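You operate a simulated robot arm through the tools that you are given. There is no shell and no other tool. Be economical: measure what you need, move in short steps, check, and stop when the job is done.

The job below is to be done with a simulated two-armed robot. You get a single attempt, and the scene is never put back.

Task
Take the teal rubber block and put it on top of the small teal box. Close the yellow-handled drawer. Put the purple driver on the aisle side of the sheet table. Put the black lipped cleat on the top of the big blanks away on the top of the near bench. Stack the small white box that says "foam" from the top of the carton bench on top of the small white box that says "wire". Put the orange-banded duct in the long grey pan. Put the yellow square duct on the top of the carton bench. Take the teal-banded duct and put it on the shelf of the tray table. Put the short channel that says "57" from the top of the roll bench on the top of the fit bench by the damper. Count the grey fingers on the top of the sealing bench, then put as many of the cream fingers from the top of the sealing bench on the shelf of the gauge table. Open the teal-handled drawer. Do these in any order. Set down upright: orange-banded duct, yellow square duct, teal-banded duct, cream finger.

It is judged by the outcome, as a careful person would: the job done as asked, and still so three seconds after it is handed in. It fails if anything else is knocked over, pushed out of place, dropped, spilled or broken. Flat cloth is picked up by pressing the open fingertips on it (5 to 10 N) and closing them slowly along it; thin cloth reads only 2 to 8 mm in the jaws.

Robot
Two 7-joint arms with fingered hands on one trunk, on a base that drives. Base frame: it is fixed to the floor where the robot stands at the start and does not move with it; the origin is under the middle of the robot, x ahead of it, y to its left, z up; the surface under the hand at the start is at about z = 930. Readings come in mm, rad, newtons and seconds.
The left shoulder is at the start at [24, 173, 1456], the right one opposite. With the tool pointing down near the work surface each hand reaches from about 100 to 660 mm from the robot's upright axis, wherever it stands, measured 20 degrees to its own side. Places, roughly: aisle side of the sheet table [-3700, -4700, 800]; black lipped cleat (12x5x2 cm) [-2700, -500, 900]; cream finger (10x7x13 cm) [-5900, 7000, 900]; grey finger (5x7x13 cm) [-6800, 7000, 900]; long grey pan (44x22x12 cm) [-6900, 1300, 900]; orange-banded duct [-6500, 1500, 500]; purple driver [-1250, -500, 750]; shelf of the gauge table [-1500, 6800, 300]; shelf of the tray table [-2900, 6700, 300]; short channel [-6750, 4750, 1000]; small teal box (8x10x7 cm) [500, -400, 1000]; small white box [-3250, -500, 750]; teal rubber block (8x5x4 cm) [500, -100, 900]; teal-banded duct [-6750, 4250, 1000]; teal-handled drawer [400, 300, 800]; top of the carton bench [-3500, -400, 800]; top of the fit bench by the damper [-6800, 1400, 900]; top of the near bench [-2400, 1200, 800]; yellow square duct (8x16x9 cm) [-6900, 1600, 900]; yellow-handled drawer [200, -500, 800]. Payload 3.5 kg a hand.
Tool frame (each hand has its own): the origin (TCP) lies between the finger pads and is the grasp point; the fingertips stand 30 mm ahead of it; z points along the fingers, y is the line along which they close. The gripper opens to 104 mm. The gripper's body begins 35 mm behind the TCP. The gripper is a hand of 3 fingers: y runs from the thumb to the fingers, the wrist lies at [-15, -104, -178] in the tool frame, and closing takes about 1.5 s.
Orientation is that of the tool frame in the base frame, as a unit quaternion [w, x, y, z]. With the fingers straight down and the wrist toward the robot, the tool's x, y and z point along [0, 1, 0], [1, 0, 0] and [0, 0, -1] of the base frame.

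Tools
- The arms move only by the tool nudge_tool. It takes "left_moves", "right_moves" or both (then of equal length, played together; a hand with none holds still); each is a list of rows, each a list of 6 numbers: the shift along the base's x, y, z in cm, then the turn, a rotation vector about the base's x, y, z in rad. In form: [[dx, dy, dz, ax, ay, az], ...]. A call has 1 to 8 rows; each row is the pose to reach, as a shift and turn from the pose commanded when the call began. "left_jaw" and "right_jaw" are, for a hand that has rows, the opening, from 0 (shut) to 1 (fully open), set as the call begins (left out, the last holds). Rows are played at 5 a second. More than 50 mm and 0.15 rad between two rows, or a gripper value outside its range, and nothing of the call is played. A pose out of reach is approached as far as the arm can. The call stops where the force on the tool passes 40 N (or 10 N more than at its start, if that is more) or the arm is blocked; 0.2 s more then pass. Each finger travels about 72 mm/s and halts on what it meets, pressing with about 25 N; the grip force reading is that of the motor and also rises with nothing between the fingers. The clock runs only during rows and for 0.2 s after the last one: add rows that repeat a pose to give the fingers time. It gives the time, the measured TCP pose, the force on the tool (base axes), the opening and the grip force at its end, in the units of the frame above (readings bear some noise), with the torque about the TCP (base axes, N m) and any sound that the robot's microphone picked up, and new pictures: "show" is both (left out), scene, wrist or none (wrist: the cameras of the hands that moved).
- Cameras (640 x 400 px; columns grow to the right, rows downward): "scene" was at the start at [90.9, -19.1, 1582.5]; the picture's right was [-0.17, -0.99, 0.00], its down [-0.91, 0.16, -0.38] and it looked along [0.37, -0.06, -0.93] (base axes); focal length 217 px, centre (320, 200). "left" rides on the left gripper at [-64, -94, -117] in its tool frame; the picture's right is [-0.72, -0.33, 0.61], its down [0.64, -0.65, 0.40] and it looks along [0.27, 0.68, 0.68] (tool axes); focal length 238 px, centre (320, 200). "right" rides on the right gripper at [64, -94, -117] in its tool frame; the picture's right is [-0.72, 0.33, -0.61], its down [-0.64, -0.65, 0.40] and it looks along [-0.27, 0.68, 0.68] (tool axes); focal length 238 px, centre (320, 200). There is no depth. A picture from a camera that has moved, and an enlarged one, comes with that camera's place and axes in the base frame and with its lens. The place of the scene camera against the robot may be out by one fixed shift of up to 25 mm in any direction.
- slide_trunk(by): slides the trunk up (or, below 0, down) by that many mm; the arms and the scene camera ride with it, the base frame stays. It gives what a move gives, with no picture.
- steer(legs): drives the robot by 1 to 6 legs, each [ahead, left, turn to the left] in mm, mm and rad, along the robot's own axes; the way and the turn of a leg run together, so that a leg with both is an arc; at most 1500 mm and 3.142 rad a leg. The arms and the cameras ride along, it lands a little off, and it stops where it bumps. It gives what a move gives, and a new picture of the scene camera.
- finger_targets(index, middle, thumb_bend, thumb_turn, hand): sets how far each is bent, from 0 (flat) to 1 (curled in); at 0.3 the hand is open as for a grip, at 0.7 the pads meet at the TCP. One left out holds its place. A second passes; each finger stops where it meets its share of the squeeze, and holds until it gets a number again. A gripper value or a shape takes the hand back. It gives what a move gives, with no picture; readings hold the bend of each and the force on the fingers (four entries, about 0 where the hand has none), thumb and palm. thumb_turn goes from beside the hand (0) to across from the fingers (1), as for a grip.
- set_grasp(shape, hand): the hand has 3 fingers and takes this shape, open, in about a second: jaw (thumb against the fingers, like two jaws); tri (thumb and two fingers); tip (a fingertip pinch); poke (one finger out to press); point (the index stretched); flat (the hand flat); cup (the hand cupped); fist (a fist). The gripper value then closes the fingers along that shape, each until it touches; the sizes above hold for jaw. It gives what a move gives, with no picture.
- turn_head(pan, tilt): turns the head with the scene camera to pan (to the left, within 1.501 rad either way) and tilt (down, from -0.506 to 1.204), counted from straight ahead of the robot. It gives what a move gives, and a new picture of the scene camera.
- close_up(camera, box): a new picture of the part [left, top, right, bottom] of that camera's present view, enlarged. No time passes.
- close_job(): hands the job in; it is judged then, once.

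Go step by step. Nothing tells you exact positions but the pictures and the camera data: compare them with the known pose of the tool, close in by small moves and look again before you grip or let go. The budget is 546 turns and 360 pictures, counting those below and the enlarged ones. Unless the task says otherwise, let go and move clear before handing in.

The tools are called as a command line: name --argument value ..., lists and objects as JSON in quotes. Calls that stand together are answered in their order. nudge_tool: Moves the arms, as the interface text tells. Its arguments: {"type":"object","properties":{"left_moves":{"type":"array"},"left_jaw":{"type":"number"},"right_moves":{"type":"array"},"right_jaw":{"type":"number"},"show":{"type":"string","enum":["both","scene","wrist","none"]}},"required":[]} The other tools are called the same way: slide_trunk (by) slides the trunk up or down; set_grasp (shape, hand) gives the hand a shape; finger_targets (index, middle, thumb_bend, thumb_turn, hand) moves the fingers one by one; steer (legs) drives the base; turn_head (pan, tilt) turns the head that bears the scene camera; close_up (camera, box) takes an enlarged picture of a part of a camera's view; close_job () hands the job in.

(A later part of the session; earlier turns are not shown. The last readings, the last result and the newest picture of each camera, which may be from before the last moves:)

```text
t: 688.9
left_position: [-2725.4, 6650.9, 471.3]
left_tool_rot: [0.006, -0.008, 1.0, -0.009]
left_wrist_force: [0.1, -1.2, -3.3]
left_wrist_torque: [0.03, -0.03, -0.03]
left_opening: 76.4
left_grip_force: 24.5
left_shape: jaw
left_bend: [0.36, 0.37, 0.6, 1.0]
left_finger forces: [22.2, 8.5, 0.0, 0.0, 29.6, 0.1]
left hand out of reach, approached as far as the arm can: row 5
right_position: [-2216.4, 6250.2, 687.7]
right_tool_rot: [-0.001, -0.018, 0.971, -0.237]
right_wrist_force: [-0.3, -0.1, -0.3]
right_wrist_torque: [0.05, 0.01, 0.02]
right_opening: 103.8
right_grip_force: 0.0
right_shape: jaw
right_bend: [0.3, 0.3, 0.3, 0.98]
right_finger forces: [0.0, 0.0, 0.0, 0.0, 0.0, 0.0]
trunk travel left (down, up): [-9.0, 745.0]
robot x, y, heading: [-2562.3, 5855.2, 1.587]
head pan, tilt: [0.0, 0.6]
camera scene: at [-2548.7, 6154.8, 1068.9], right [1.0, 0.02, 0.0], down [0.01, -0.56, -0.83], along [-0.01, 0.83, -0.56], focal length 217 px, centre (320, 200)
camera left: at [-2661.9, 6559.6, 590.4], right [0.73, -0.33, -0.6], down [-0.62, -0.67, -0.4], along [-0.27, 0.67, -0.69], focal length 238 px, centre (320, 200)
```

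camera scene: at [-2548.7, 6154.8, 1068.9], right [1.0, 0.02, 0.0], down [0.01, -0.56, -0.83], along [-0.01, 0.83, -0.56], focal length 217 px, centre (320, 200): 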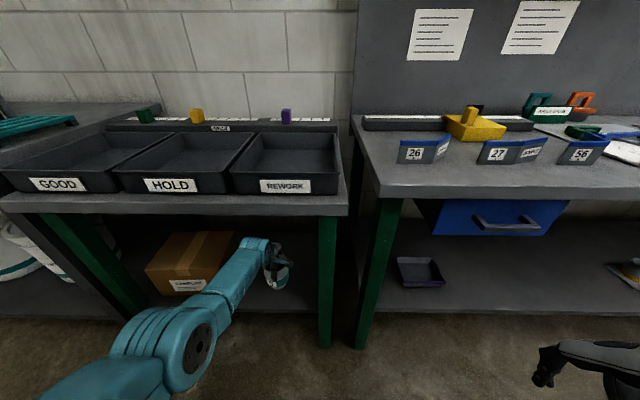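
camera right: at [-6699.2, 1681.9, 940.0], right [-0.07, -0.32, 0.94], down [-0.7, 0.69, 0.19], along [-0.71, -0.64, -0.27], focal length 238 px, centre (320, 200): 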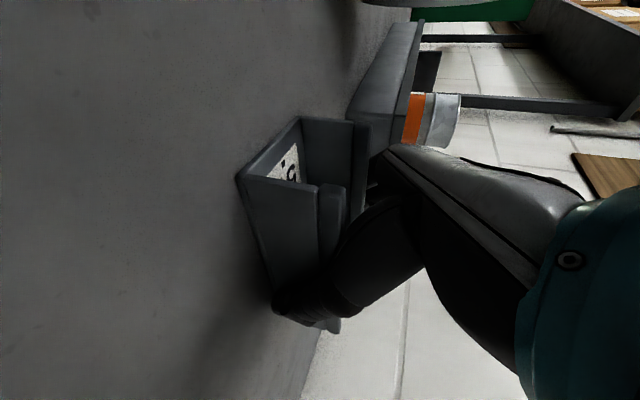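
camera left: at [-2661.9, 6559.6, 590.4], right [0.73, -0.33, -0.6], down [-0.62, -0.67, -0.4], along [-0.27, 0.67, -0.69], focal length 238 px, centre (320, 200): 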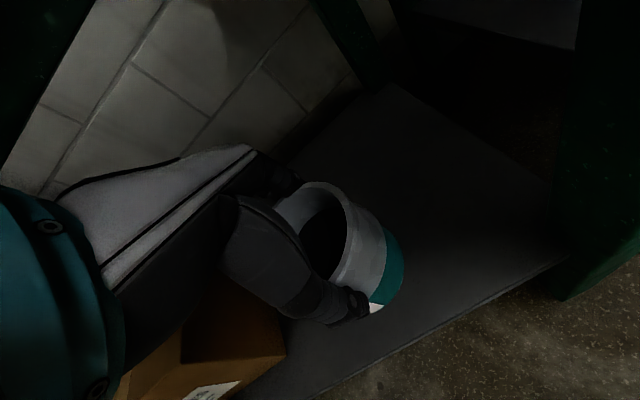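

Near the reach limit; I'll move the base 60 mm ahead, then lower onto the shelf.

steer --legs '[[60, 0, 0]]'

nudge_tool --left_moves '[[0, 0, -1.5, 0, 0, 0], [0, 0, -3, 0, 0, 0], [0, 0, -4, 0, 0, 0]]' --show "none"

nudge_tool --left_moves '[[0, 0, -0.5, 0, 0, 0], [0, 0, -1, 0, 0, 0]]' --show "wrist"

```text
t: 689.9
left_position: [-2726.7, 6710.4, 470.5]
left_tool_rot: [0.006, -0.008, 1.0, -0.009]
left_wrist_force: [0.2, -0.3, -2.2]
left_wrist_torque: [-0.03, -0.02, -0.02]
left_opening: 76.6
left_grip_force: 24.8
left_shape: jaw
left_bend: [0.36, 0.37, 0.6, 1.0]
left_finger forces: [22.4, 8.6, 0.1, 0.1, 29.6, 0.0]
right_position: [-2217.6, 6309.3, 688.3]
right_tool_rot: [0.0, -0.02, 0.971, -0.238]
right_wrist_force: [-0.1, -0.1, -0.6]
right_wrist_torque: [0.01, -0.05, 0.0]
right_opening: 104.2
right_grip_force: 0.1
right_shape: jaw
right_bend: [0.3, 0.3, 0.3, 0.98]
right_finger forces: [0.0, 0.0, 0.1, 0.0, 0.0, 0.0]
trunk travel left (down, up): [-9.0, 745.0]
robot x, y, heading: [-2560.0, 5911.5, 1.589]
head pan, tilt: [0.0, 0.6]
camera scene: at [-2550.1, 6214.5, 1068.6], right [1.0, 0.02, 0.0], down [0.01, -0.57, -0.82], along [-0.02, 0.82, -0.57], focal length 217 px, centre (320, 200)
```

scene: 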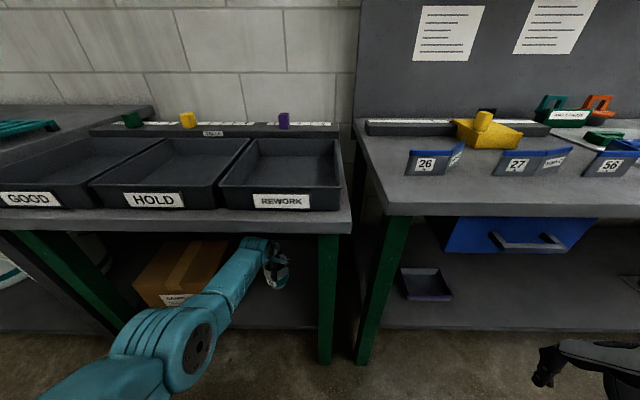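

```text
t: 690.6
left_position: [-2728.2, 6696.1, 439.8]
left_tool_rot: [0.007, -0.009, 1.0, -0.009]
left_wrist_force: [0.8, -0.4, -1.9]
left_wrist_torque: [0.01, 0.0, 0.02]
left_opening: 76.6
left_grip_force: 25.0
left_shape: jaw
left_bend: [0.36, 0.37, 0.6, 1.0]
left_finger forces: [22.0, 8.5, 0.0, 0.1, 29.0, 0.0]
left hand out of reach, approached as far as the arm can: row 1, 2, 3
right_position: [-2218.6, 6309.9, 688.0]
right_tool_rot: [0.001, -0.02, 0.971, -0.238]
right_wrist_force: [0.5, -0.2, -0.3]
right_wrist_torque: [0.01, -0.02, -0.01]
right_opening: 103.8
right_grip_force: 0.0
right_shape: jaw
right_bend: [0.3, 0.3, 0.3, 0.98]
right_finger forces: [0.0, 0.0, 0.0, 0.1, 0.0, 0.1]
trunk travel left (down, up): [-9.0, 745.0]
robot x, y, heading: [-2563.6, 5912.3, 1.591]
head pan, tilt: [0.0, 0.6]
```

```text
t: 691.2
left_position: [-2731.9, 6690.9, 432.2]
left_tool_rot: [0.007, -0.009, 1.0, -0.011]
left_wrist_force: [0.1, -0.7, -2.2]
left_wrist_torque: [0.0, 0.0, 0.0]
left_opening: 76.7
left_grip_force: 25.4
left_shape: jaw
left_bend: [0.36, 0.37, 0.6, 1.0]
left_finger forces: [21.9, 8.5, 0.1, 0.1, 29.0, 0.0]
left hand out of reach, approached as far as the arm can: row 2
right_position: [-2218.2, 6309.7, 688.4]
right_tool_rot: [0.0, -0.02, 0.971, -0.238]
right_wrist_force: [-0.3, 0.0, 1.0]
right_wrist_torque: [0.01, -0.02, 0.01]
right_opening: 103.8
right_grip_force: 0.1
right_shape: jaw
right_bend: [0.3, 0.3, 0.3, 0.98]
right_finger forces: [0.0, 0.0, 0.0, 0.0, 0.0, 0.0]
trunk travel left (down, up): [-9.0, 745.0]
robot x, y, heading: [-2563.9, 5915.0, 1.586]
head pan, tilt: [0.0, 0.6]
camera left: at [-2667.4, 6599.3, 552.1], right [0.73, -0.33, -0.6], down [-0.62, -0.67, -0.4], along [-0.27, 0.67, -0.7], focal length 238 px, centre (320, 200)
```

left: 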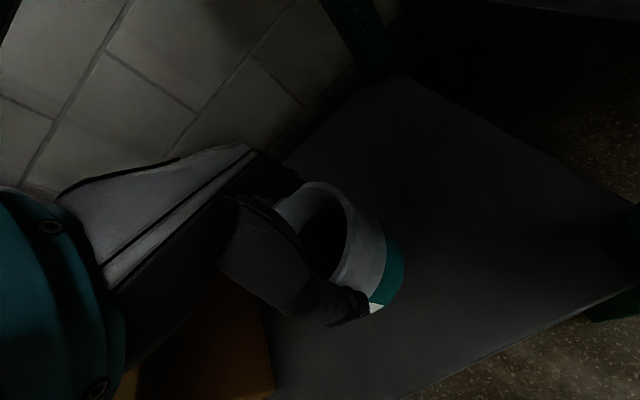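

nudge_tool --left_moves '[[0, -1.5, -0.5, 0, 0, 0], [0, -2.5, -1, 0, 0, 0], [0, -2.5, -1.5, 0, 0, 0]]' --show "none"

nudge_tool --left_moves '[[0, 0, -0.5, 0, 0, 0], [0, 0, -1, 0, 0, 0]]' --show "none"

```text
t: 692.0
left_position: [-2730.4, 6677.5, 411.4]
left_tool_rot: [0.006, -0.009, 1.0, -0.009]
left_wrist_force: [-0.7, 0.7, -2.2]
left_wrist_torque: [0.0, 0.01, -0.01]
left_opening: 76.7
left_grip_force: 25.1
left_shape: jaw
left_bend: [0.36, 0.37, 0.6, 1.0]
left_finger forces: [21.9, 8.6, 0.0, 0.0, 29.1, 0.0]
left hand out of reach, approached as far as the arm can: row 1, 2, 3
right_position: [-2218.0, 6308.1, 688.9]
right_tool_rot: [-0.001, -0.02, 0.971, -0.238]
right_wrist_force: [0.1, 0.3, 0.0]
right_wrist_torque: [-0.01, 0.0, -0.01]
right_opening: 104.1
right_grip_force: 0.0
right_shape: jaw
right_bend: [0.3, 0.3, 0.3, 0.98]
right_finger forces: [0.0, 0.1, 0.1, 0.1, 0.1, 0.0]
trunk travel left (down, up): [-9.0, 745.0]
robot x, y, heading: [-2560.0, 5913.2, 1.592]
head pan, tilt: [0.0, 0.6]
```

```text
t: 692.6
left_position: [-2732.7, 6672.2, 402.5]
left_tool_rot: [0.006, -0.009, 1.0, -0.009]
left_wrist_force: [0.3, 0.1, -2.1]
left_wrist_torque: [0.01, -0.01, -0.04]
left_opening: 76.5
left_grip_force: 24.3
left_shape: jaw
left_bend: [0.36, 0.37, 0.6, 1.0]
left_finger forces: [21.8, 8.5, 0.1, 0.0, 29.1, 0.0]
left hand out of reach, approached as far as the arm can: row 1, 2
right_position: [-2218.1, 6308.7, 687.6]
right_tool_rot: [0.0, -0.02, 0.971, -0.238]
right_wrist_force: [0.1, -0.1, -0.8]
right_wrist_torque: [-0.03, 0.03, 0.02]
right_opening: 104.0
right_grip_force: 0.1
right_shape: jaw
right_bend: [0.3, 0.3, 0.3, 0.98]
right_finger forces: [0.0, 0.0, 0.1, 0.0, 0.0, 0.0]
trunk travel left (down, up): [-9.0, 745.0]
robot x, y, heading: [-2561.8, 5915.2, 1.588]
head pan, tilt: [0.0, 0.6]
```

Not down yet; I'll nudge the base 40 mm ahead for reach, and keep lowering.

steer --legs '[[40, 0, 0]]'

nudge_tool --left_moves '[[0, -1, -0.5, 0, 0, 0], [0, -2, -1, 0, 0, 0]]' --show "none"

nudge_tool --left_moves '[[0, -0.5, -0.5, 0, 0, 0], [0, -1, -1, 0, 0, 0]]' --show "wrist"

```text
t: 693.5
left_position: [-2733.7, 6712.0, 403.0]
left_tool_rot: [0.006, -0.008, 1.0, -0.009]
left_wrist_force: [0.3, -0.7, -2.0]
left_wrist_torque: [0.03, -0.01, 0.0]
left_opening: 76.3
left_grip_force: 24.7
left_shape: jaw
left_bend: [0.36, 0.37, 0.6, 1.0]
left_finger forces: [21.9, 8.5, 0.0, 0.0, 29.1, 0.0]
right_position: [-2218.5, 6348.5, 688.0]
right_tool_rot: [0.0, -0.02, 0.971, -0.238]
right_wrist_force: [0.1, 0.3, 1.4]
right_wrist_torque: [0.01, -0.03, 0.01]
right_opening: 104.2
right_grip_force: 0.0
right_shape: jaw
right_bend: [0.3, 0.3, 0.3, 0.98]
right_finger forces: [0.0, 0.0, 0.0, 0.0, 0.0, 0.1]
trunk travel left (down, up): [-9.0, 745.0]
robot x, y, heading: [-2563.7, 5950.7, 1.59]
head pan, tilt: [0.0, 0.6]
camera scene: at [-2550.6, 6254.2, 1068.6], right [1.0, 0.02, 0.0], down [0.01, -0.57, -0.82], along [-0.01, 0.82, -0.57], focal length 217 px, centre (320, 200)
```

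scene: 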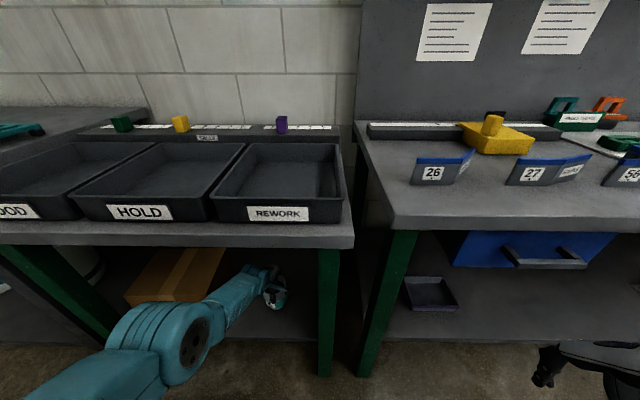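

```text
t: 694.1
left_position: [-2731.0, 6700.9, 387.5]
left_tool_rot: [0.006, -0.007, 1.0, -0.011]
left_wrist_force: [0.1, -0.2, -1.9]
left_wrist_torque: [0.0, -0.05, 0.03]
left_opening: 76.5
left_grip_force: 24.6
left_shape: jaw
left_bend: [0.36, 0.37, 0.6, 1.0]
left_finger forces: [21.7, 8.5, 0.1, 0.1, 29.0, 0.0]
left hand out of reach, approached as far as the arm can: row 1, 2
right_position: [-2218.4, 6348.2, 687.2]
right_tool_rot: [0.0, -0.019, 0.971, -0.238]
right_wrist_force: [-0.6, -0.2, 0.1]
right_wrist_torque: [-0.02, 0.02, 0.01]
right_opening: 104.0
right_grip_force: 0.1
right_shape: jaw
right_bend: [0.3, 0.3, 0.3, 0.98]
right_finger forces: [0.1, 0.1, 0.1, 0.1, 0.0, 0.0]
trunk travel left (down, up): [-9.0, 745.0]
robot x, y, heading: [-2565.8, 5949.7, 1.59]
head pan, tilt: [0.0, 0.6]
```

```text
t: 694.7
left_position: [-2730.6, 6697.1, 382.4]
left_tool_rot: [0.007, -0.008, 1.0, -0.001]
left_wrist_force: [0.4, 3.7, 23.2]
left_wrist_torque: [-0.27, -0.06, 0.02]
left_opening: 76.4
left_grip_force: 25.2
left_shape: jaw
left_bend: [0.36, 0.37, 0.6, 1.0]
left_finger forces: [26.7, 9.1, 0.1, 0.0, 28.4, 0.0]
left hand out of reach, approached as far as the arm can: row 2
right_position: [-2217.7, 6345.6, 689.6]
right_tool_rot: [0.0, -0.019, 0.971, -0.236]
right_wrist_force: [-0.1, -0.1, -0.5]
right_wrist_torque: [0.01, 0.02, -0.01]
right_opening: 104.2
right_grip_force: 0.0
right_shape: jaw
right_bend: [0.3, 0.3, 0.3, 0.98]
right_finger forces: [0.0, 0.0, 0.1, 0.1, 0.1, 0.0]
trunk travel left (down, up): [-9.0, 745.0]
robot x, y, heading: [-2559.8, 5950.9, 1.588]
head pan, tilt: [0.0, 0.6]
camera left: at [-2666.3, 6604.0, 501.8], right [0.73, -0.32, -0.6], down [-0.62, -0.66, -0.41], along [-0.27, 0.68, -0.68], focal length 238 px, centre (320, 200)
```

left: 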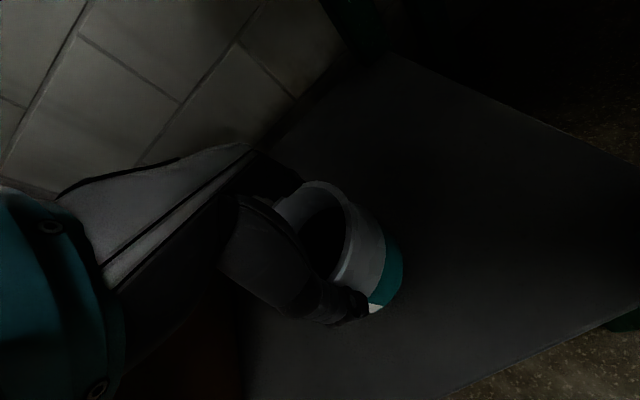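

Touchdown (23 N). Ease, open, lift off, and withdraw.

nudge_tool --left_moves '[[0, 0, 0.5, 0, 0, 0], [0, 0, 0.5, 0, 0, 0], [0, 0, 0.5, 0, 0, 0], [0, 0, 0.5, 0, 0, 0], [0, 0, 0.5, 0, 0, 0]]' --left_jaw 1 --show "none"

nudge_tool --left_moves '[[0, 0, 1.5, 0, 0, 0], [0, 0, 3.5, 0, 0, 0], [0, 0, 6, 0, 0, 0], [0, 0, 9, 0, 0, 0]]' --show "wrist"

```text
t: 695.9
left_position: [-2730.9, 6694.5, 377.5]
left_tool_rot: [0.006, -0.007, 1.0, -0.012]
left_wrist_force: [0.4, -0.2, -1.0]
left_wrist_torque: [0.03, 0.01, 0.0]
left_opening: 103.9
left_grip_force: 0.0
left_shape: jaw
left_bend: [0.29, 0.3, 0.29, 0.97]
left_finger forces: [2.5, 0.1, 0.0, 0.0, 2.8, 0.1]
left hand out of reach, approached as far as the arm can: row 1, 2
right_position: [-2219.0, 6349.1, 687.7]
right_tool_rot: [0.0, -0.019, 0.971, -0.237]
right_wrist_force: [0.4, -0.7, -0.2]
right_wrist_torque: [0.03, -0.01, 0.0]
right_opening: 103.9
right_grip_force: 0.1
right_shape: jaw
right_bend: [0.3, 0.3, 0.3, 0.98]
right_finger forces: [0.0, 0.0, 0.0, 0.0, 0.0, 0.0]
trunk travel left (down, up): [-9.0, 745.0]
robot x, y, heading: [-2560.8, 5955.8, 1.589]
head pan, tilt: [0.0, 0.6]
```

```text
t: 696.9
left_position: [-2727.0, 6735.5, 443.9]
left_tool_rot: [0.006, -0.008, 1.0, -0.009]
left_wrist_force: [-0.2, -0.1, -0.2]
left_wrist_torque: [0.02, 0.0, 0.04]
left_opening: 103.8
left_grip_force: 0.0
left_shape: jaw
left_bend: [0.3, 0.3, 0.3, 0.98]
left_finger forces: [0.0, 0.0, 0.1, 0.1, 0.0, 0.0]
left hand out of reach, approached as far as the arm can: row 1, 2, 3, 4
right_position: [-2218.2, 6349.3, 688.2]
right_tool_rot: [0.0, -0.02, 0.971, -0.237]
right_wrist_force: [-0.2, -0.8, 0.3]
right_wrist_torque: [0.02, -0.04, 0.05]
right_opening: 104.1
right_grip_force: 0.0
right_shape: jaw
right_bend: [0.3, 0.3, 0.3, 0.98]
right_finger forces: [0.0, 0.0, 0.1, 0.1, 0.1, 0.0]
trunk travel left (down, up): [-9.0, 745.0]
robot x, y, heading: [-2562.4, 5950.8, 1.583]
head pan, tilt: [0.0, 0.6]
camera left: at [-2663.0, 6644.5, 562.8], right [0.73, -0.33, -0.6], down [-0.62, -0.67, -0.4], along [-0.27, 0.67, -0.7], focal length 238 px, centre (320, 200)
```

left: 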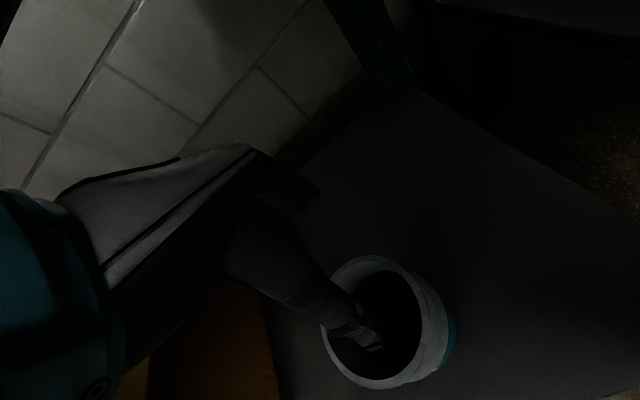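

The duct stands upright. My hand drifted forward while rising, so I'll go up a bit more before pulling back.

nudge_tool --left_moves '[[0, 0, 2, 0, 0, 0], [0, 0, 4, 0, 0, 0], [0, -4, 5, 0, 0, 0], [0, -8, 5, 0, 0, 0], [0, -12, 5, 0, 0, 0], [0, -16, 5, 0, 0, 0], [0, -20, 5, 0, 0, 0]]' --show "wrist"

```text
t: 698.5
left_position: [-2677.5, 6693.5, 389.6]
left_tool_rot: [0.007, -0.009, 1.0, -0.009]
left_wrist_force: [-0.1, 0.0, 0.6]
left_wrist_torque: [-0.01, -0.01, -0.03]
left_opening: 104.0
left_grip_force: 0.0
left_shape: jaw
left_bend: [0.3, 0.3, 0.3, 0.98]
left_finger forces: [0.0, 0.1, 0.0, 0.0, 0.0, 0.1]
left hand out of reach, approached as far as the arm can: row 1, 2, 3, 4, 5, 6, 7
right_position: [-2218.8, 6348.2, 688.3]
right_tool_rot: [0.0, -0.019, 0.971, -0.238]
right_wrist_force: [0.7, -1.0, -0.3]
right_wrist_torque: [0.02, -0.02, 0.03]
right_opening: 103.8
right_grip_force: 0.1
right_shape: jaw
right_bend: [0.3, 0.3, 0.3, 0.98]
right_finger forces: [0.0, 0.0, 0.1, 0.0, 0.0, 0.1]
trunk travel left (down, up): [-9.0, 745.0]
robot x, y, heading: [-2564.3, 5952.2, 1.584]
head pan, tilt: [0.0, 0.6]
camera left: at [-2613.2, 6602.0, 510.8], right [0.73, -0.33, -0.6], down [-0.62, -0.67, -0.4], along [-0.27, 0.67, -0.69], focal length 238 px, centre (320, 200)
```

left: 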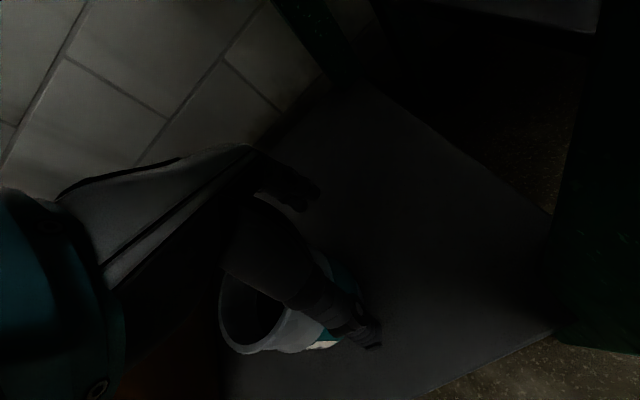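

The arm moved oddly near its limit and is now just right of the duct, which still stands. I'll move the hand further to the right first, in small steps.

nudge_tool --left_moves '[[1.5, 0, 0, 0, 0, 0], [3, 0, 0, 0, 0, 0]]' --show "both"

```text
t: 699.1
left_position: [-2662.8, 6689.9, 391.6]
left_tool_rot: [0.006, -0.012, 1.0, -0.009]
left_wrist_force: [-27.8, 11.8, -2.1]
left_wrist_torque: [-1.48, -3.59, -1.91]
left_opening: 103.7
left_grip_force: 0.1
left_shape: jaw
left_bend: [0.3, 0.3, 0.3, 0.97]
left_finger forces: [0.0, 0.1, 0.0, 0.0, 0.0, 0.0]
left hand out of reach, approached as far as the arm can: row 1, 2
right_position: [-2221.4, 6350.8, 688.1]
right_tool_rot: [0.001, -0.02, 0.971, -0.239]
right_wrist_force: [-0.2, 0.9, 0.4]
right_wrist_torque: [0.02, -0.02, -0.02]
right_opening: 104.2
right_grip_force: 0.2
right_shape: jaw
right_bend: [0.3, 0.3, 0.3, 0.98]
right_finger forces: [0.1, 0.0, 0.0, 0.0, 0.0, 0.0]
trunk travel left (down, up): [-9.0, 745.0]
robot x, y, heading: [-2563.9, 5950.8, 1.591]
head pan, tilt: [0.0, 0.6]
camera scene: at [-2553.2, 6254.8, 1068.5], right [1.0, 0.02, 0.0], down [0.01, -0.57, -0.82], along [-0.02, 0.82, -0.57], focal length 217 px, centre (320, 200)
camera left: at [-2597.6, 6599.3, 511.6], right [0.73, -0.32, -0.6], down [-0.62, -0.68, -0.4], along [-0.28, 0.66, -0.69], focal length 238 px, centre (320, 200)
```

scene: 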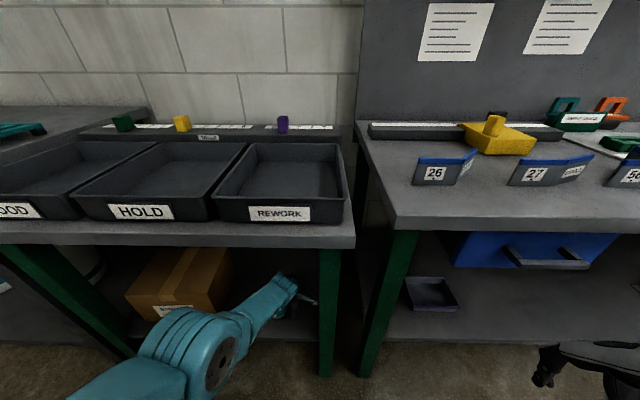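
left: 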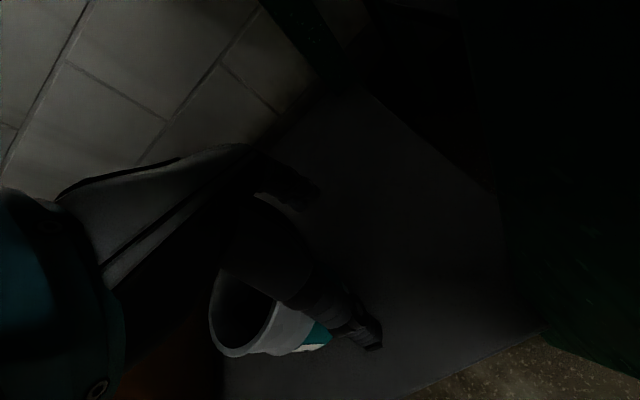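

The hand is lightly against the table leg with the duct on its other side. I'll lift using the trunk so the fingertips clear the duct's rim, then drive straight back.

slide_trunk --by 35

close_up --camera "left" --box '[160, 160, 480, 400]'

```text
t: 699.9
left_position: [-2660.8, 6699.9, 457.8]
left_tool_rot: [0.006, -0.009, 1.0, 0.016]
left_wrist_force: [-27.2, -9.0, 7.8]
left_wrist_torque: [0.31, -4.03, -3.71]
left_opening: 103.9
left_grip_force: 0.0
left_shape: jaw
left_bend: [0.3, 0.3, 0.3, 0.98]
left_finger forces: [0.1, 0.1, 0.0, 0.1, 0.0, 0.1]
right_position: [-2219.4, 6347.4, 723.2]
right_tool_rot: [0.0, -0.019, 0.971, -0.237]
right_wrist_force: [-0.5, 0.0, 0.5]
right_wrist_torque: [-0.03, -0.04, 0.04]
right_opening: 103.8
right_grip_force: 0.1
right_shape: jaw
right_bend: [0.3, 0.3, 0.3, 0.98]
right_finger forces: [0.0, 0.0, 0.0, 0.0, 0.1, 0.0]
trunk travel left (down, up): [-44.0, 710.0]
robot x, y, heading: [-2562.2, 5951.9, 1.591]
head pan, tilt: [0.0, 0.6]
```

```text
1.67 times, centred on (320, 280) of left
camera zoom: at [-2597.5, 6602.6, 572.9], right [0.73, -0.29, -0.61], down [-0.62, -0.65, -0.43], along [-0.27, 0.7, -0.66], focal length 397 px, centre (320, 67)
```

zoom: 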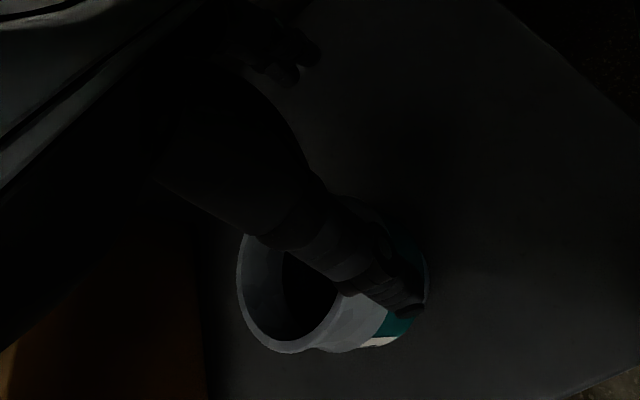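

Fingertips are now above the rim. Relieve the leg contact by stepping 20 mm left, then back straight out.

steer --legs '[[0, 25, 0], [-330, 0, 0]]'

close_up --camera "scene" --box '[120, 180, 440, 380]'

```text
t: 702.5
left_position: [-2685.0, 6372.9, 456.6]
left_tool_rot: [0.006, -0.014, 1.0, 0.015]
left_wrist_force: [0.9, 0.4, 0.8]
left_wrist_torque: [0.0, -0.03, 0.0]
left_opening: 103.7
left_grip_force: 0.0
left_shape: jaw
left_bend: [0.3, 0.3, 0.3, 0.98]
left_finger forces: [0.0, 0.0, 0.0, 0.0, 0.0, 0.0]
right_position: [-2239.8, 6027.4, 722.5]
right_tool_rot: [0.001, -0.025, 0.971, -0.238]
right_wrist_force: [0.4, 0.2, -0.6]
right_wrist_torque: [-0.01, -0.03, 0.0]
right_opening: 104.0
right_grip_force: 0.0
right_shape: jaw
right_bend: [0.3, 0.3, 0.3, 0.98]
right_finger forces: [0.0, 0.1, 0.0, 0.1, 0.1, 0.0]
trunk travel left (down, up): [-44.0, 710.0]
robot x, y, heading: [-2580.2, 5623.6, 1.602]
head pan, tilt: [0.0, 0.6]
camera scene: at [-2570.8, 5906.4, 1106.5], right [1.0, 0.03, 0.0], down [0.02, -0.56, -0.83], along [-0.02, 0.82, -0.56], focal length 217 px, centre (320, 200)
```

scene: 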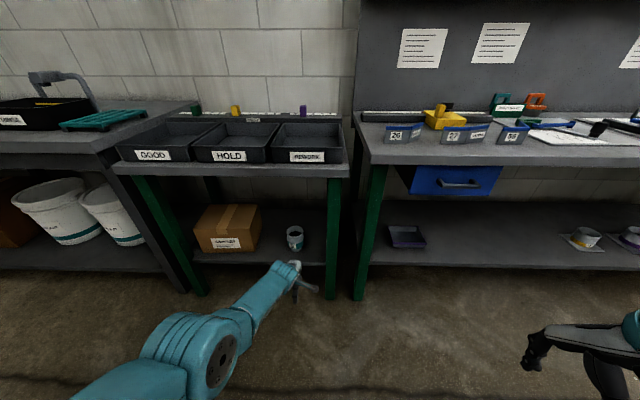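

```text
2.00 times, centred on (280, 280) of scene
camera zoom: at [-2570.8, 5906.4, 1106.5], right [1.0, 0.03, 0.0], down [0.02, -0.56, -0.83], along [-0.02, 0.82, -0.56], focal length 434 px, centre (400, 40)
```

zoom: 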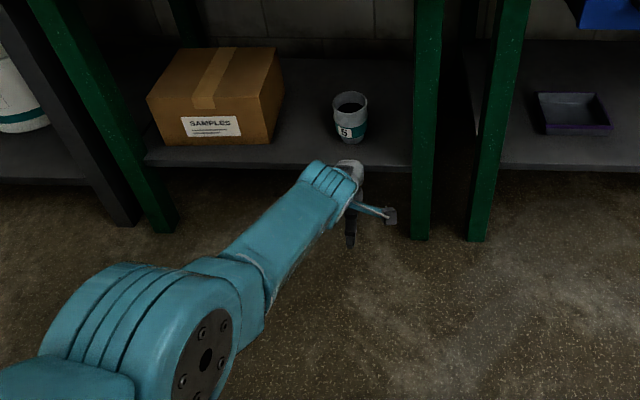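

The teal-banded duct stands upright on the shelf. Now up and over to the sealing bench to count fingers.

slide_trunk --by 400

steer --legs '[[0, 1400, -0.03], [0, 1400, 0], [0, 700, 0]]'

turn_head --pan 0 --tilt 0.5

```text
t: 706.3
left_position: [-2685.9, 6380.1, 1116.7]
left_tool_rot: [0.003, -0.012, 0.978, 0.206]
left_wrist_force: [-1.2, -0.4, 0.0]
left_wrist_torque: [-0.03, -0.01, -0.02]
left_opening: 104.0
left_grip_force: 0.0
left_shape: jaw
left_bend: [0.3, 0.3, 0.3, 0.98]
left_finger forces: [0.0, 0.0, 0.0, 0.0, 0.1, 0.0]
right_position: [-2240.6, 6026.5, 1122.8]
right_tool_rot: [0.002, -0.025, 0.971, -0.237]
right_wrist_force: [0.2, 0.5, -0.2]
right_wrist_torque: [0.0, -0.01, 0.03]
right_opening: 104.2
right_grip_force: 0.1
right_shape: jaw
right_bend: [0.3, 0.3, 0.3, 0.98]
right_finger forces: [0.0, 0.1, 0.0, 0.1, 0.0, 0.0]
trunk travel left (down, up): [-444.0, 310.0]
robot x, y, heading: [-2580.7, 5624.8, 1.597]
head pan, tilt: [0.0, 0.6]
```

```text
t: 723.3
left_position: [-6167.6, 6364.0, 1117.6]
left_tool_rot: [0.004, -0.004, 0.979, 0.206]
left_wrist_force: [-0.4, -0.1, 0.8]
left_wrist_torque: [0.01, 0.02, -0.03]
left_opening: 103.7
left_grip_force: 0.1
left_shape: jaw
left_bend: [0.3, 0.3, 0.3, 0.98]
left_finger forces: [0.1, 0.0, 0.0, 0.0, 0.1, 0.0]
right_position: [-5729.6, 6003.2, 1122.3]
right_tool_rot: [-0.001, -0.016, 0.971, -0.238]
right_wrist_force: [-0.2, -0.4, -0.2]
right_wrist_torque: [-0.01, 0.0, 0.01]
right_opening: 104.0
right_grip_force: 0.1
right_shape: jaw
right_bend: [0.3, 0.3, 0.3, 0.98]
right_finger forces: [0.0, 0.0, 0.0, 0.1, 0.1, 0.0]
trunk travel left (down, up): [-444.0, 310.0]
robot x, y, heading: [-6079.1, 5608.0, 1.586]
head pan, tilt: [0.0, 0.6]
camera scene: at [-6060.6, 5716.7, 1519.6], right [1.0, 0.01, 0.0], down [0.01, -0.56, -0.83], along [-0.01, 0.83, -0.56], focal length 217 px, centre (320, 200)
```

scene: 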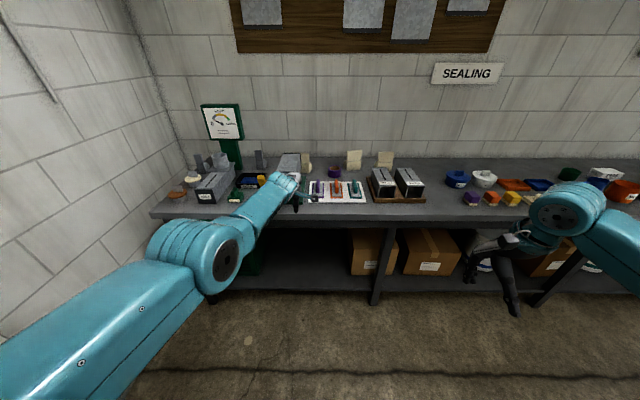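

```text
t: 724.0
left_position: [-6168.7, 6364.5, 1118.5]
left_tool_rot: [0.005, -0.004, 0.979, 0.205]
left_wrist_force: [0.3, 0.0, -0.2]
left_wrist_torque: [-0.01, 0.01, 0.0]
left_opening: 103.9
left_grip_force: 0.1
left_shape: jaw
left_bend: [0.3, 0.3, 0.3, 0.98]
left_finger forces: [0.0, 0.0, 0.1, 0.1, 0.0, 0.0]
right_position: [-5728.9, 6001.8, 1123.1]
right_tool_rot: [-0.001, -0.017, 0.971, -0.238]
right_wrist_force: [-0.8, 0.1, -0.6]
right_wrist_torque: [-0.03, -0.03, 0.0]
right_opening: 104.0
right_grip_force: 0.1
right_shape: jaw
right_bend: [0.3, 0.3, 0.3, 0.98]
right_finger forces: [0.0, 0.0, 0.0, 0.0, 0.1, 0.0]
trunk travel left (down, up): [-444.0, 310.0]
robot x, y, heading: [-6079.6, 5607.9, 1.581]
head pan, tilt: [0.0, 0.499]
camera scene: at [-6060.3, 5719.3, 1528.6], right [1.0, 0.01, 0.0], down [0.01, -0.48, -0.88], along [-0.01, 0.88, -0.48], focal length 217 px, centre (320, 200)
```

scene: 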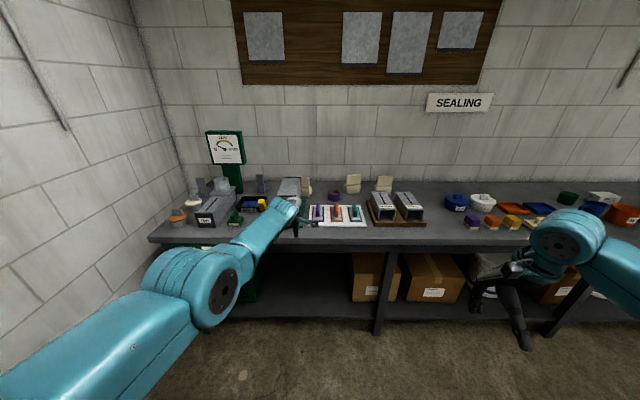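

I see cream and grey L-shaped "fingers" at the back. Zooming to count.

close_up --camera "scene" --box '[160, 150, 320, 240]'

close_up --camera "scene" --box '[280, 150, 440, 240]'

```text
4.00 times, centred on (240, 195) of scene
camera zoom: at [-6060.3, 5719.3, 1528.6], right [1.0, 0.01, 0.0], down [0.01, -0.48, -0.88], along [-0.01, 0.88, -0.48], focal length 868 px, centre (640, 220)
```

zoom: 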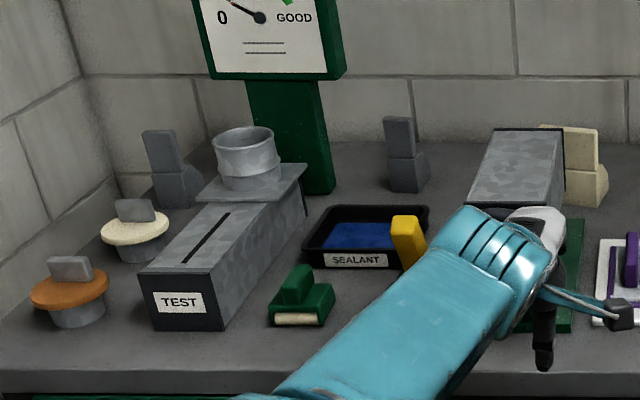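

```text
4.00 times, centred on (360, 195) of scene
camera zoom: at [-6060.3, 5719.3, 1528.6], right [1.0, 0.01, 0.0], down [0.01, -0.48, -0.88], along [-0.01, 0.88, -0.48], focal length 868 px, centre (160, 220)
```

zoom: 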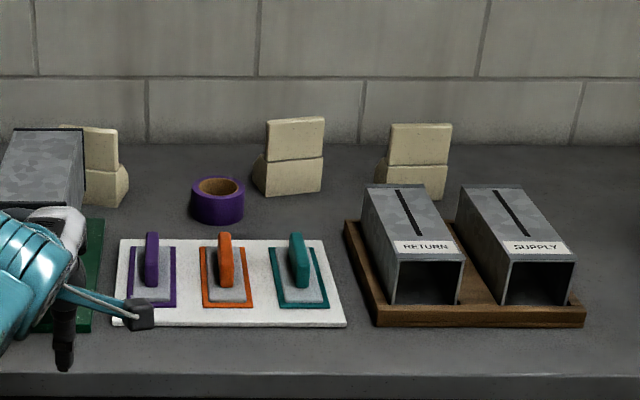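

At least two grey and three cream fingers; I must move my left arm out of view and check for hidden ones.

nudge_tool --left_moves '[[0, -4, 0, -0.08, 0, 0], [0, -8, 0, -0.16, 0, 0], [0, -12, 0, -0.24, 0, 0], [0, -16, 0, -0.32, 0, 0], [0, -20, 0, -0.4, 0, 0], [0, -24, 2, -0.41, 0, 0], [0, -28, 4, -0.41, 0, 0]]' --right_moves '[[0, 0, 0, 0.1, 0, 0], [0, 0, 0, 0.2, 0, 0], [0, 0, 0, 0.3, 0, 0], [0, 0, 0, 0.4, 0, 0], [0, 0, 0, 0.47, 0, 0], [0, 0, 0, 0.47, 0, 0], [0, 0, 0, 0.47, 0, 0]]' --show "none"

slide_trunk --by 300

steer --legs '[[0, 350, 0]]'

close_up --camera "scene" --box '[160, 130, 480, 330]'

```text
t: 725.6
left_position: [-6105.6, 6290.5, 1131.0]
left_tool_rot: [0.005, -0.004, 1.0, 0.002]
left_wrist_force: [-0.4, 0.4, 0.5]
left_wrist_torque: [-0.01, -0.03, 0.0]
left_opening: 104.1
left_grip_force: 0.1
left_shape: jaw
left_bend: [0.3, 0.3, 0.3, 0.98]
left_finger forces: [0.0, 0.0, 0.0, 0.0, 0.0, 0.1]
left hand out of reach, approached as far as the arm can: row 1, 2, 3, 4, 5, 6, 7
right_position: [-5730.9, 6002.0, 1122.9]
right_tool_rot: [0.003, -0.017, 1.0, -0.004]
right_wrist_force: [-0.3, 0.5, -0.9]
right_wrist_torque: [-0.05, -0.01, -0.01]
right_opening: 104.0
right_grip_force: 0.0
right_shape: jaw
right_bend: [0.3, 0.3, 0.3, 0.98]
right_finger forces: [0.1, 0.1, 0.1, 0.0, 0.1, 0.0]
trunk travel left (down, up): [-444.0, 310.0]
robot x, y, heading: [-6078.5, 5605.4, 1.58]
head pan, tilt: [0.0, 0.499]
```

```text
t: 728.6
left_position: [-6107.0, 6284.4, 1459.0]
left_tool_rot: [0.005, -0.004, 1.0, 0.023]
left_wrist_force: [-0.6, 0.0, 0.0]
left_wrist_torque: [0.0, 0.03, -0.01]
left_opening: 103.9
left_grip_force: 0.1
left_shape: jaw
left_bend: [0.3, 0.3, 0.3, 0.98]
left_finger forces: [0.1, 0.0, 0.1, 0.1, 0.0, 0.0]
right_position: [-5729.6, 6003.4, 1422.2]
right_tool_rot: [0.003, -0.016, 1.0, -0.006]
right_wrist_force: [0.6, 0.3, 1.4]
right_wrist_torque: [-0.02, 0.0, -0.01]
right_opening: 104.0
right_grip_force: 0.1
right_shape: jaw
right_bend: [0.3, 0.3, 0.3, 0.98]
right_finger forces: [0.0, 0.1, 0.0, 0.1, 0.0, 0.0]
trunk travel left (down, up): [-744.0, 10.0]
robot x, y, heading: [-6076.5, 5605.3, 1.58]
head pan, tilt: [0.0, 0.499]
```

```text
t: 730.0
left_position: [-6252.1, 6283.0, 1459.0]
left_tool_rot: [0.007, -0.004, 1.0, 0.024]
left_wrist_force: [-1.2, -0.3, -0.8]
left_wrist_torque: [-0.04, -0.09, -0.04]
left_opening: 103.7
left_grip_force: 0.0
left_shape: jaw
left_bend: [0.3, 0.3, 0.3, 0.98]
left_finger forces: [0.1, 0.0, 0.0, 0.0, 0.0, 0.1]
right_position: [-5875.9, 6001.1, 1424.6]
right_tool_rot: [0.006, -0.016, 1.0, -0.005]
right_wrist_force: [-1.4, 0.4, 0.3]
right_wrist_torque: [0.02, -0.07, 0.01]
right_opening: 103.9
right_grip_force: 0.1
right_shape: jaw
right_bend: [0.3, 0.3, 0.3, 0.98]
right_finger forces: [0.0, 0.0, 0.0, 0.0, 0.1, 0.0]
trunk travel left (down, up): [-744.0, 10.0]
robot x, y, heading: [-6217.6, 5608.9, 1.586]
head pan, tilt: [0.0, 0.499]
stopped in leg 1: the robot was blocked; the commanded pose is now the measured one
camera scene: at [-6208.6, 5697.7, 1829.2], right [1.0, 0.01, 0.01], down [0.01, -0.48, -0.88], along [-0.01, 0.88, -0.48], focal length 217 px, centre (320, 200)
```

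scene: 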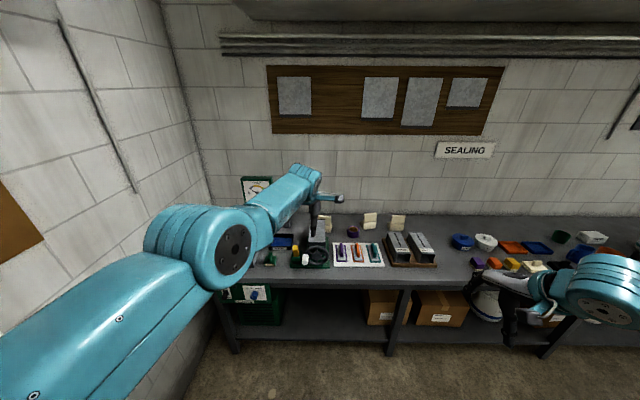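

```text
2.00 times, centred on (320, 230) of scene
camera zoom: at [-6208.6, 5697.7, 1829.2], right [1.0, 0.01, 0.01], down [0.01, -0.48, -0.88], along [-0.01, 0.88, -0.48], focal length 434 px, centre (320, 140)
```

zoom: 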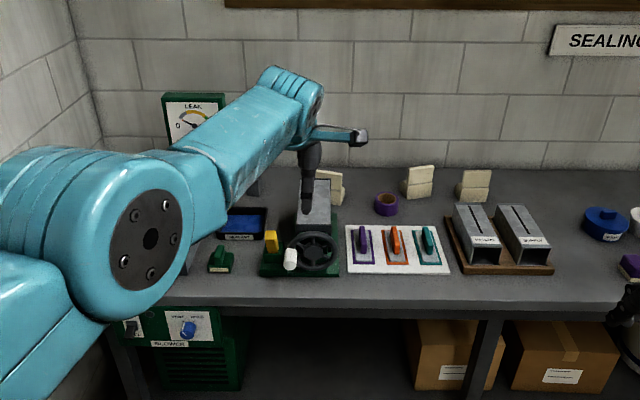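

Blocked by the roll bench's end; stepping back right. I'll re-posture the left arm (its elbow is out) by pulling it in and down.

steer --legs '[[0, -200, 0]]'

nudge_tool --left_moves '[[-2, -4, -2, 0, 0, 0], [-4, -8, -4, 0, 0, 0], [-6, -12, -6, 0, 0, 0], [-8, -16, -8, 0, 0, 0], [-10, -20, -10, 0, 0, 0], [-12, -24, -12, 0, 0, 0], [-14, -28, -14, 0, 0, 0], [-15, -32, -16, 0, 0, 0]]' --show "none"

nudge_tool --left_moves '[[0, -2, -3, 0, 0, 0], [0, -4, -6, 0, 0, 0], [0, -4, -10, 0, 0, 0], [0, -4, -14, 0, 0, 0], [0, -4, -18, 0, 0, 0], [0, -4, -20, 0, 0, 0]]' --show "scene"

```text
t: 731.6
left_position: [-6052.3, 6286.1, 1459.5]
left_tool_rot: [0.005, -0.006, 1.0, 0.023]
left_wrist_force: [-0.1, 0.6, 0.1]
left_wrist_torque: [0.0, -0.02, 0.01]
left_opening: 103.8
left_grip_force: 0.0
left_shape: jaw
left_bend: [0.3, 0.3, 0.3, 0.98]
left_finger forces: [0.0, 0.1, 0.0, 0.0, 0.1, 0.0]
right_position: [-5673.9, 6006.0, 1422.7]
right_tool_rot: [0.004, -0.017, 1.0, -0.005]
right_wrist_force: [-0.3, -0.7, 0.9]
right_wrist_torque: [-0.02, -0.02, -0.01]
right_opening: 104.1
right_grip_force: 0.2
right_shape: jaw
right_bend: [0.3, 0.3, 0.3, 0.98]
right_finger forces: [0.0, 0.1, 0.0, 0.0, 0.1, 0.0]
trunk travel left (down, up): [-744.0, 10.0]
robot x, y, heading: [-6017.8, 5608.3, 1.583]
head pan, tilt: [0.0, 0.499]
camera scene: at [-6004.5, 5700.6, 1829.2], right [1.0, 0.01, 0.0], down [0.01, -0.48, -0.88], along [-0.01, 0.88, -0.48], focal length 217 px, centre (320, 200)
```

scene: 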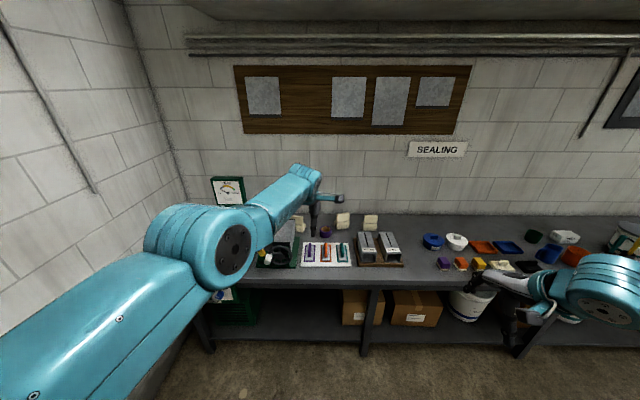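

```text
t: 733.4
left_position: [-6146.9, 6236.2, 1193.5]
left_tool_rot: [0.004, -0.006, 1.0, 0.024]
left_wrist_force: [0.5, -0.5, -0.3]
left_wrist_torque: [0.02, 0.02, 0.02]
left_opening: 104.0
left_grip_force: 0.2
left_shape: jaw
left_bend: [0.3, 0.3, 0.3, 0.98]
left_finger forces: [0.0, 0.0, 0.0, 0.0, 0.0, 0.0]
left hand out of reach, approached as far as the arm can: row 1, 2, 3, 4, 5, 6, 7, 8
right_position: [-5672.3, 6004.2, 1422.2]
right_tool_rot: [0.003, -0.017, 1.0, -0.005]
right_wrist_force: [-1.4, -0.6, 0.1]
right_wrist_torque: [0.02, 0.0, -0.03]
right_opening: 104.1
right_grip_force: 0.0
right_shape: jaw
right_bend: [0.3, 0.3, 0.3, 0.98]
right_finger forces: [0.0, 0.1, 0.1, 0.0, 0.1, 0.0]
trunk travel left (down, up): [-744.0, 10.0]
robot x, y, heading: [-6020.0, 5610.3, 1.585]
head pan, tilt: [0.0, 0.499]
```

```text
t: 734.8
left_position: [-6160.0, 6141.4, 1063.4]
left_tool_rot: [0.005, -0.007, 1.0, 0.023]
left_wrist_force: [0.9, -0.6, 0.1]
left_wrist_torque: [-0.01, 0.03, -0.03]
left_opening: 103.8
left_grip_force: 0.0
left_shape: jaw
left_bend: [0.3, 0.3, 0.3, 0.98]
left_finger forces: [0.0, 0.1, 0.1, 0.0, 0.0, 0.1]
left hand out of reach, approached as far as the arm can: row 2, 3, 4, 5, 6
right_position: [-5673.7, 6005.8, 1422.1]
right_tool_rot: [0.003, -0.018, 1.0, -0.005]
right_wrist_force: [0.0, 0.2, -0.3]
right_wrist_torque: [0.02, 0.01, 0.01]
right_opening: 104.0
right_grip_force: 0.1
right_shape: jaw
right_bend: [0.3, 0.3, 0.3, 0.98]
right_finger forces: [0.0, 0.0, 0.0, 0.0, 0.0, 0.1]
trunk travel left (down, up): [-744.0, 10.0]
robot x, y, heading: [-6018.2, 5605.4, 1.589]
head pan, tilt: [0.0, 0.499]
camera scene: at [-6002.5, 5700.9, 1829.2], right [1.0, 0.01, 0.0], down [0.01, -0.48, -0.88], along [-0.01, 0.88, -0.48], focal length 217 px, centre (320, 200)
```

scene: 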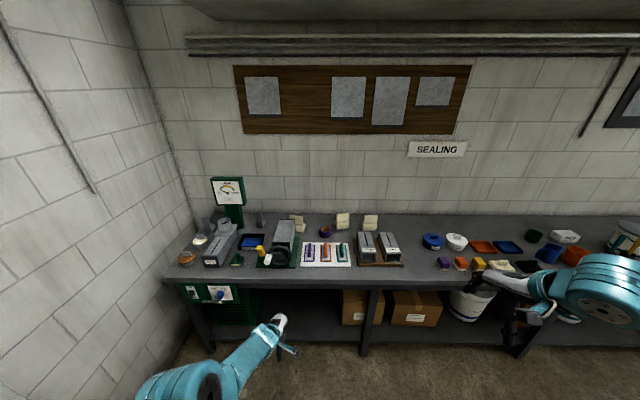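

The view is clear now. Counting.

close_up --camera "scene" --box '[170, 190, 290, 280]'

close_up --camera "scene" --box '[270, 190, 430, 280]'

close_up --camera "scene" --box '[400, 190, 640, 300]'

```text
4.44 times, centred on (230, 235) of scene
camera zoom: at [-6002.5, 5700.9, 1829.2], right [1.0, 0.01, 0.0], down [0.01, -0.48, -0.88], along [-0.01, 0.88, -0.48], focal length 964 px, centre (720, 44)
```

zoom: 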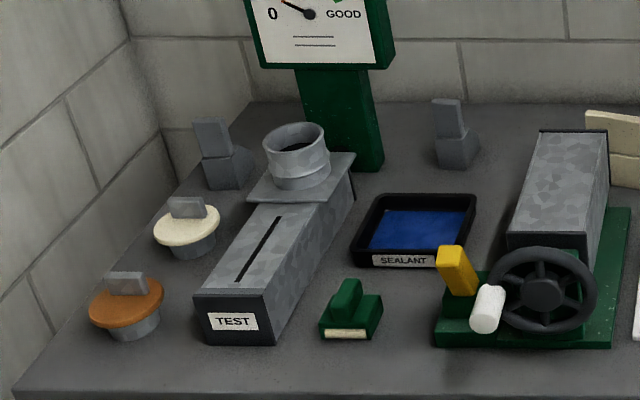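

```text
4.00 times, centred on (350, 235) of scene
camera zoom: at [-6002.5, 5700.9, 1829.2], right [1.0, 0.01, 0.0], down [0.01, -0.48, -0.88], along [-0.01, 0.88, -0.48], focal length 868 px, centre (200, 60)
```

zoom: 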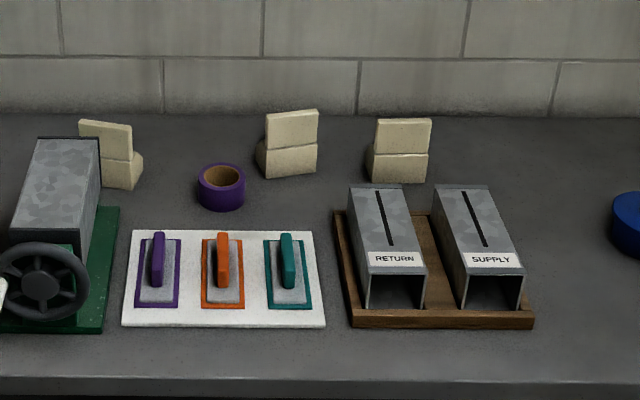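

```text
2.67 times, centred on (520, 245) of scene
camera zoom: at [-6002.5, 5700.9, 1829.2], right [1.0, 0.01, 0.0], down [0.01, -0.48, -0.88], along [-0.01, 0.88, -0.48], focal length 579 px, centre (-213, 80)
```

zoom: 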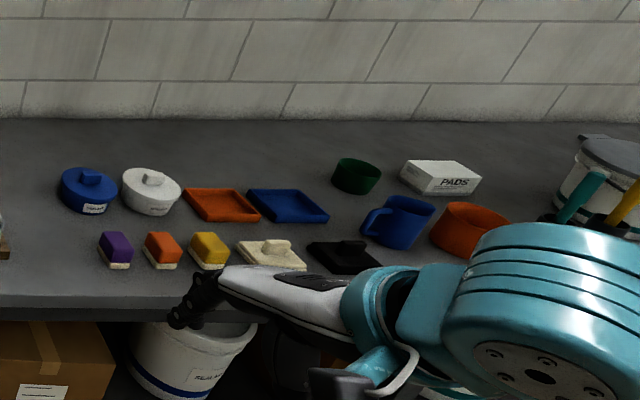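

Two grey fingers, so two cream ones go to the gauge table. I'll set the trunk height, raise the hands, and approach the cream fingers near [-5853,6995] and [-5654,6990].

slide_trunk --by -390

nudge_tool --left_moves '[[0, 0, 4, 0, 0, 0], [0, 0, 8, 0, 0, 0], [0, 0, 12, 0, 0, 0], [0, -1, 16, 0, 0, 0], [-1, -2, 20, 0, 0, 0], [-2, -3, 24, 0, 0, 0], [-3, -4, 28, 0, 0, 0], [-4, -5, 32, 0, 0, 0]]' --right_moves '[[0, 0, 1, 0, 0, 0], [0, 0, 2, 0, 0, 0], [0, 0, 3, 0, 0, 0], [0, 0, 4, 0, 0, 0], [0, 0, 5, 0, 0, 0], [0, 0, 6, 0, 0, 0], [0, 0, 7, 0, 0, 0], [0, 0, 8, 0, 0, 0]]' --show "none"

```text
t: 738.6
left_position: [-6158.6, 6142.2, 668.0]
left_tool_rot: [0.004, -0.007, 1.0, 0.023]
left_wrist_force: [0.3, -0.2, -0.6]
left_wrist_torque: [0.0, 0.03, 0.0]
left_opening: 103.9
left_grip_force: 0.1
left_shape: jaw
left_bend: [0.3, 0.3, 0.3, 0.98]
left_finger forces: [0.0, 0.1, 0.1, 0.1, 0.0, 0.0]
right_position: [-5672.9, 6004.6, 1033.0]
right_tool_rot: [0.004, -0.018, 1.0, -0.005]
right_wrist_force: [0.5, 0.2, 1.0]
right_wrist_torque: [0.01, -0.01, 0.01]
right_opening: 104.1
right_grip_force: 0.1
right_shape: jaw
right_bend: [0.3, 0.3, 0.3, 0.98]
right_finger forces: [0.1, 0.0, 0.0, 0.0, 0.1, 0.0]
trunk travel left (down, up): [-354.0, 400.0]
robot x, y, heading: [-6021.5, 5614.1, 1.586]
head pan, tilt: [0.0, 0.499]
```

```text
t: 739.7
left_position: [-6200.1, 6179.9, 916.7]
left_tool_rot: [-0.025, -0.019, 0.995, 0.095]
left_wrist_force: [-0.5, -0.5, -0.2]
left_wrist_torque: [0.0, 0.01, 0.04]
left_opening: 104.1
left_grip_force: 0.0
left_shape: jaw
left_bend: [0.3, 0.3, 0.3, 0.97]
left_finger forces: [0.0, 0.0, 0.0, 0.1, 0.0, 0.0]
right_position: [-5671.6, 6004.2, 1077.9]
right_tool_rot: [0.004, -0.018, 1.0, -0.006]
right_wrist_force: [0.1, 0.7, -0.3]
right_wrist_torque: [0.02, 0.02, 0.0]
right_opening: 104.1
right_grip_force: 0.0
right_shape: jaw
right_bend: [0.3, 0.3, 0.3, 0.98]
right_finger forces: [0.1, 0.1, 0.1, 0.0, 0.0, 0.0]
trunk travel left (down, up): [-354.0, 400.0]
robot x, y, heading: [-6017.7, 5613.0, 1.586]
head pan, tilt: [0.0, 0.499]
stopped in row 5 (left hand): the arm was blocked; the commanded pose is now the measured one
```

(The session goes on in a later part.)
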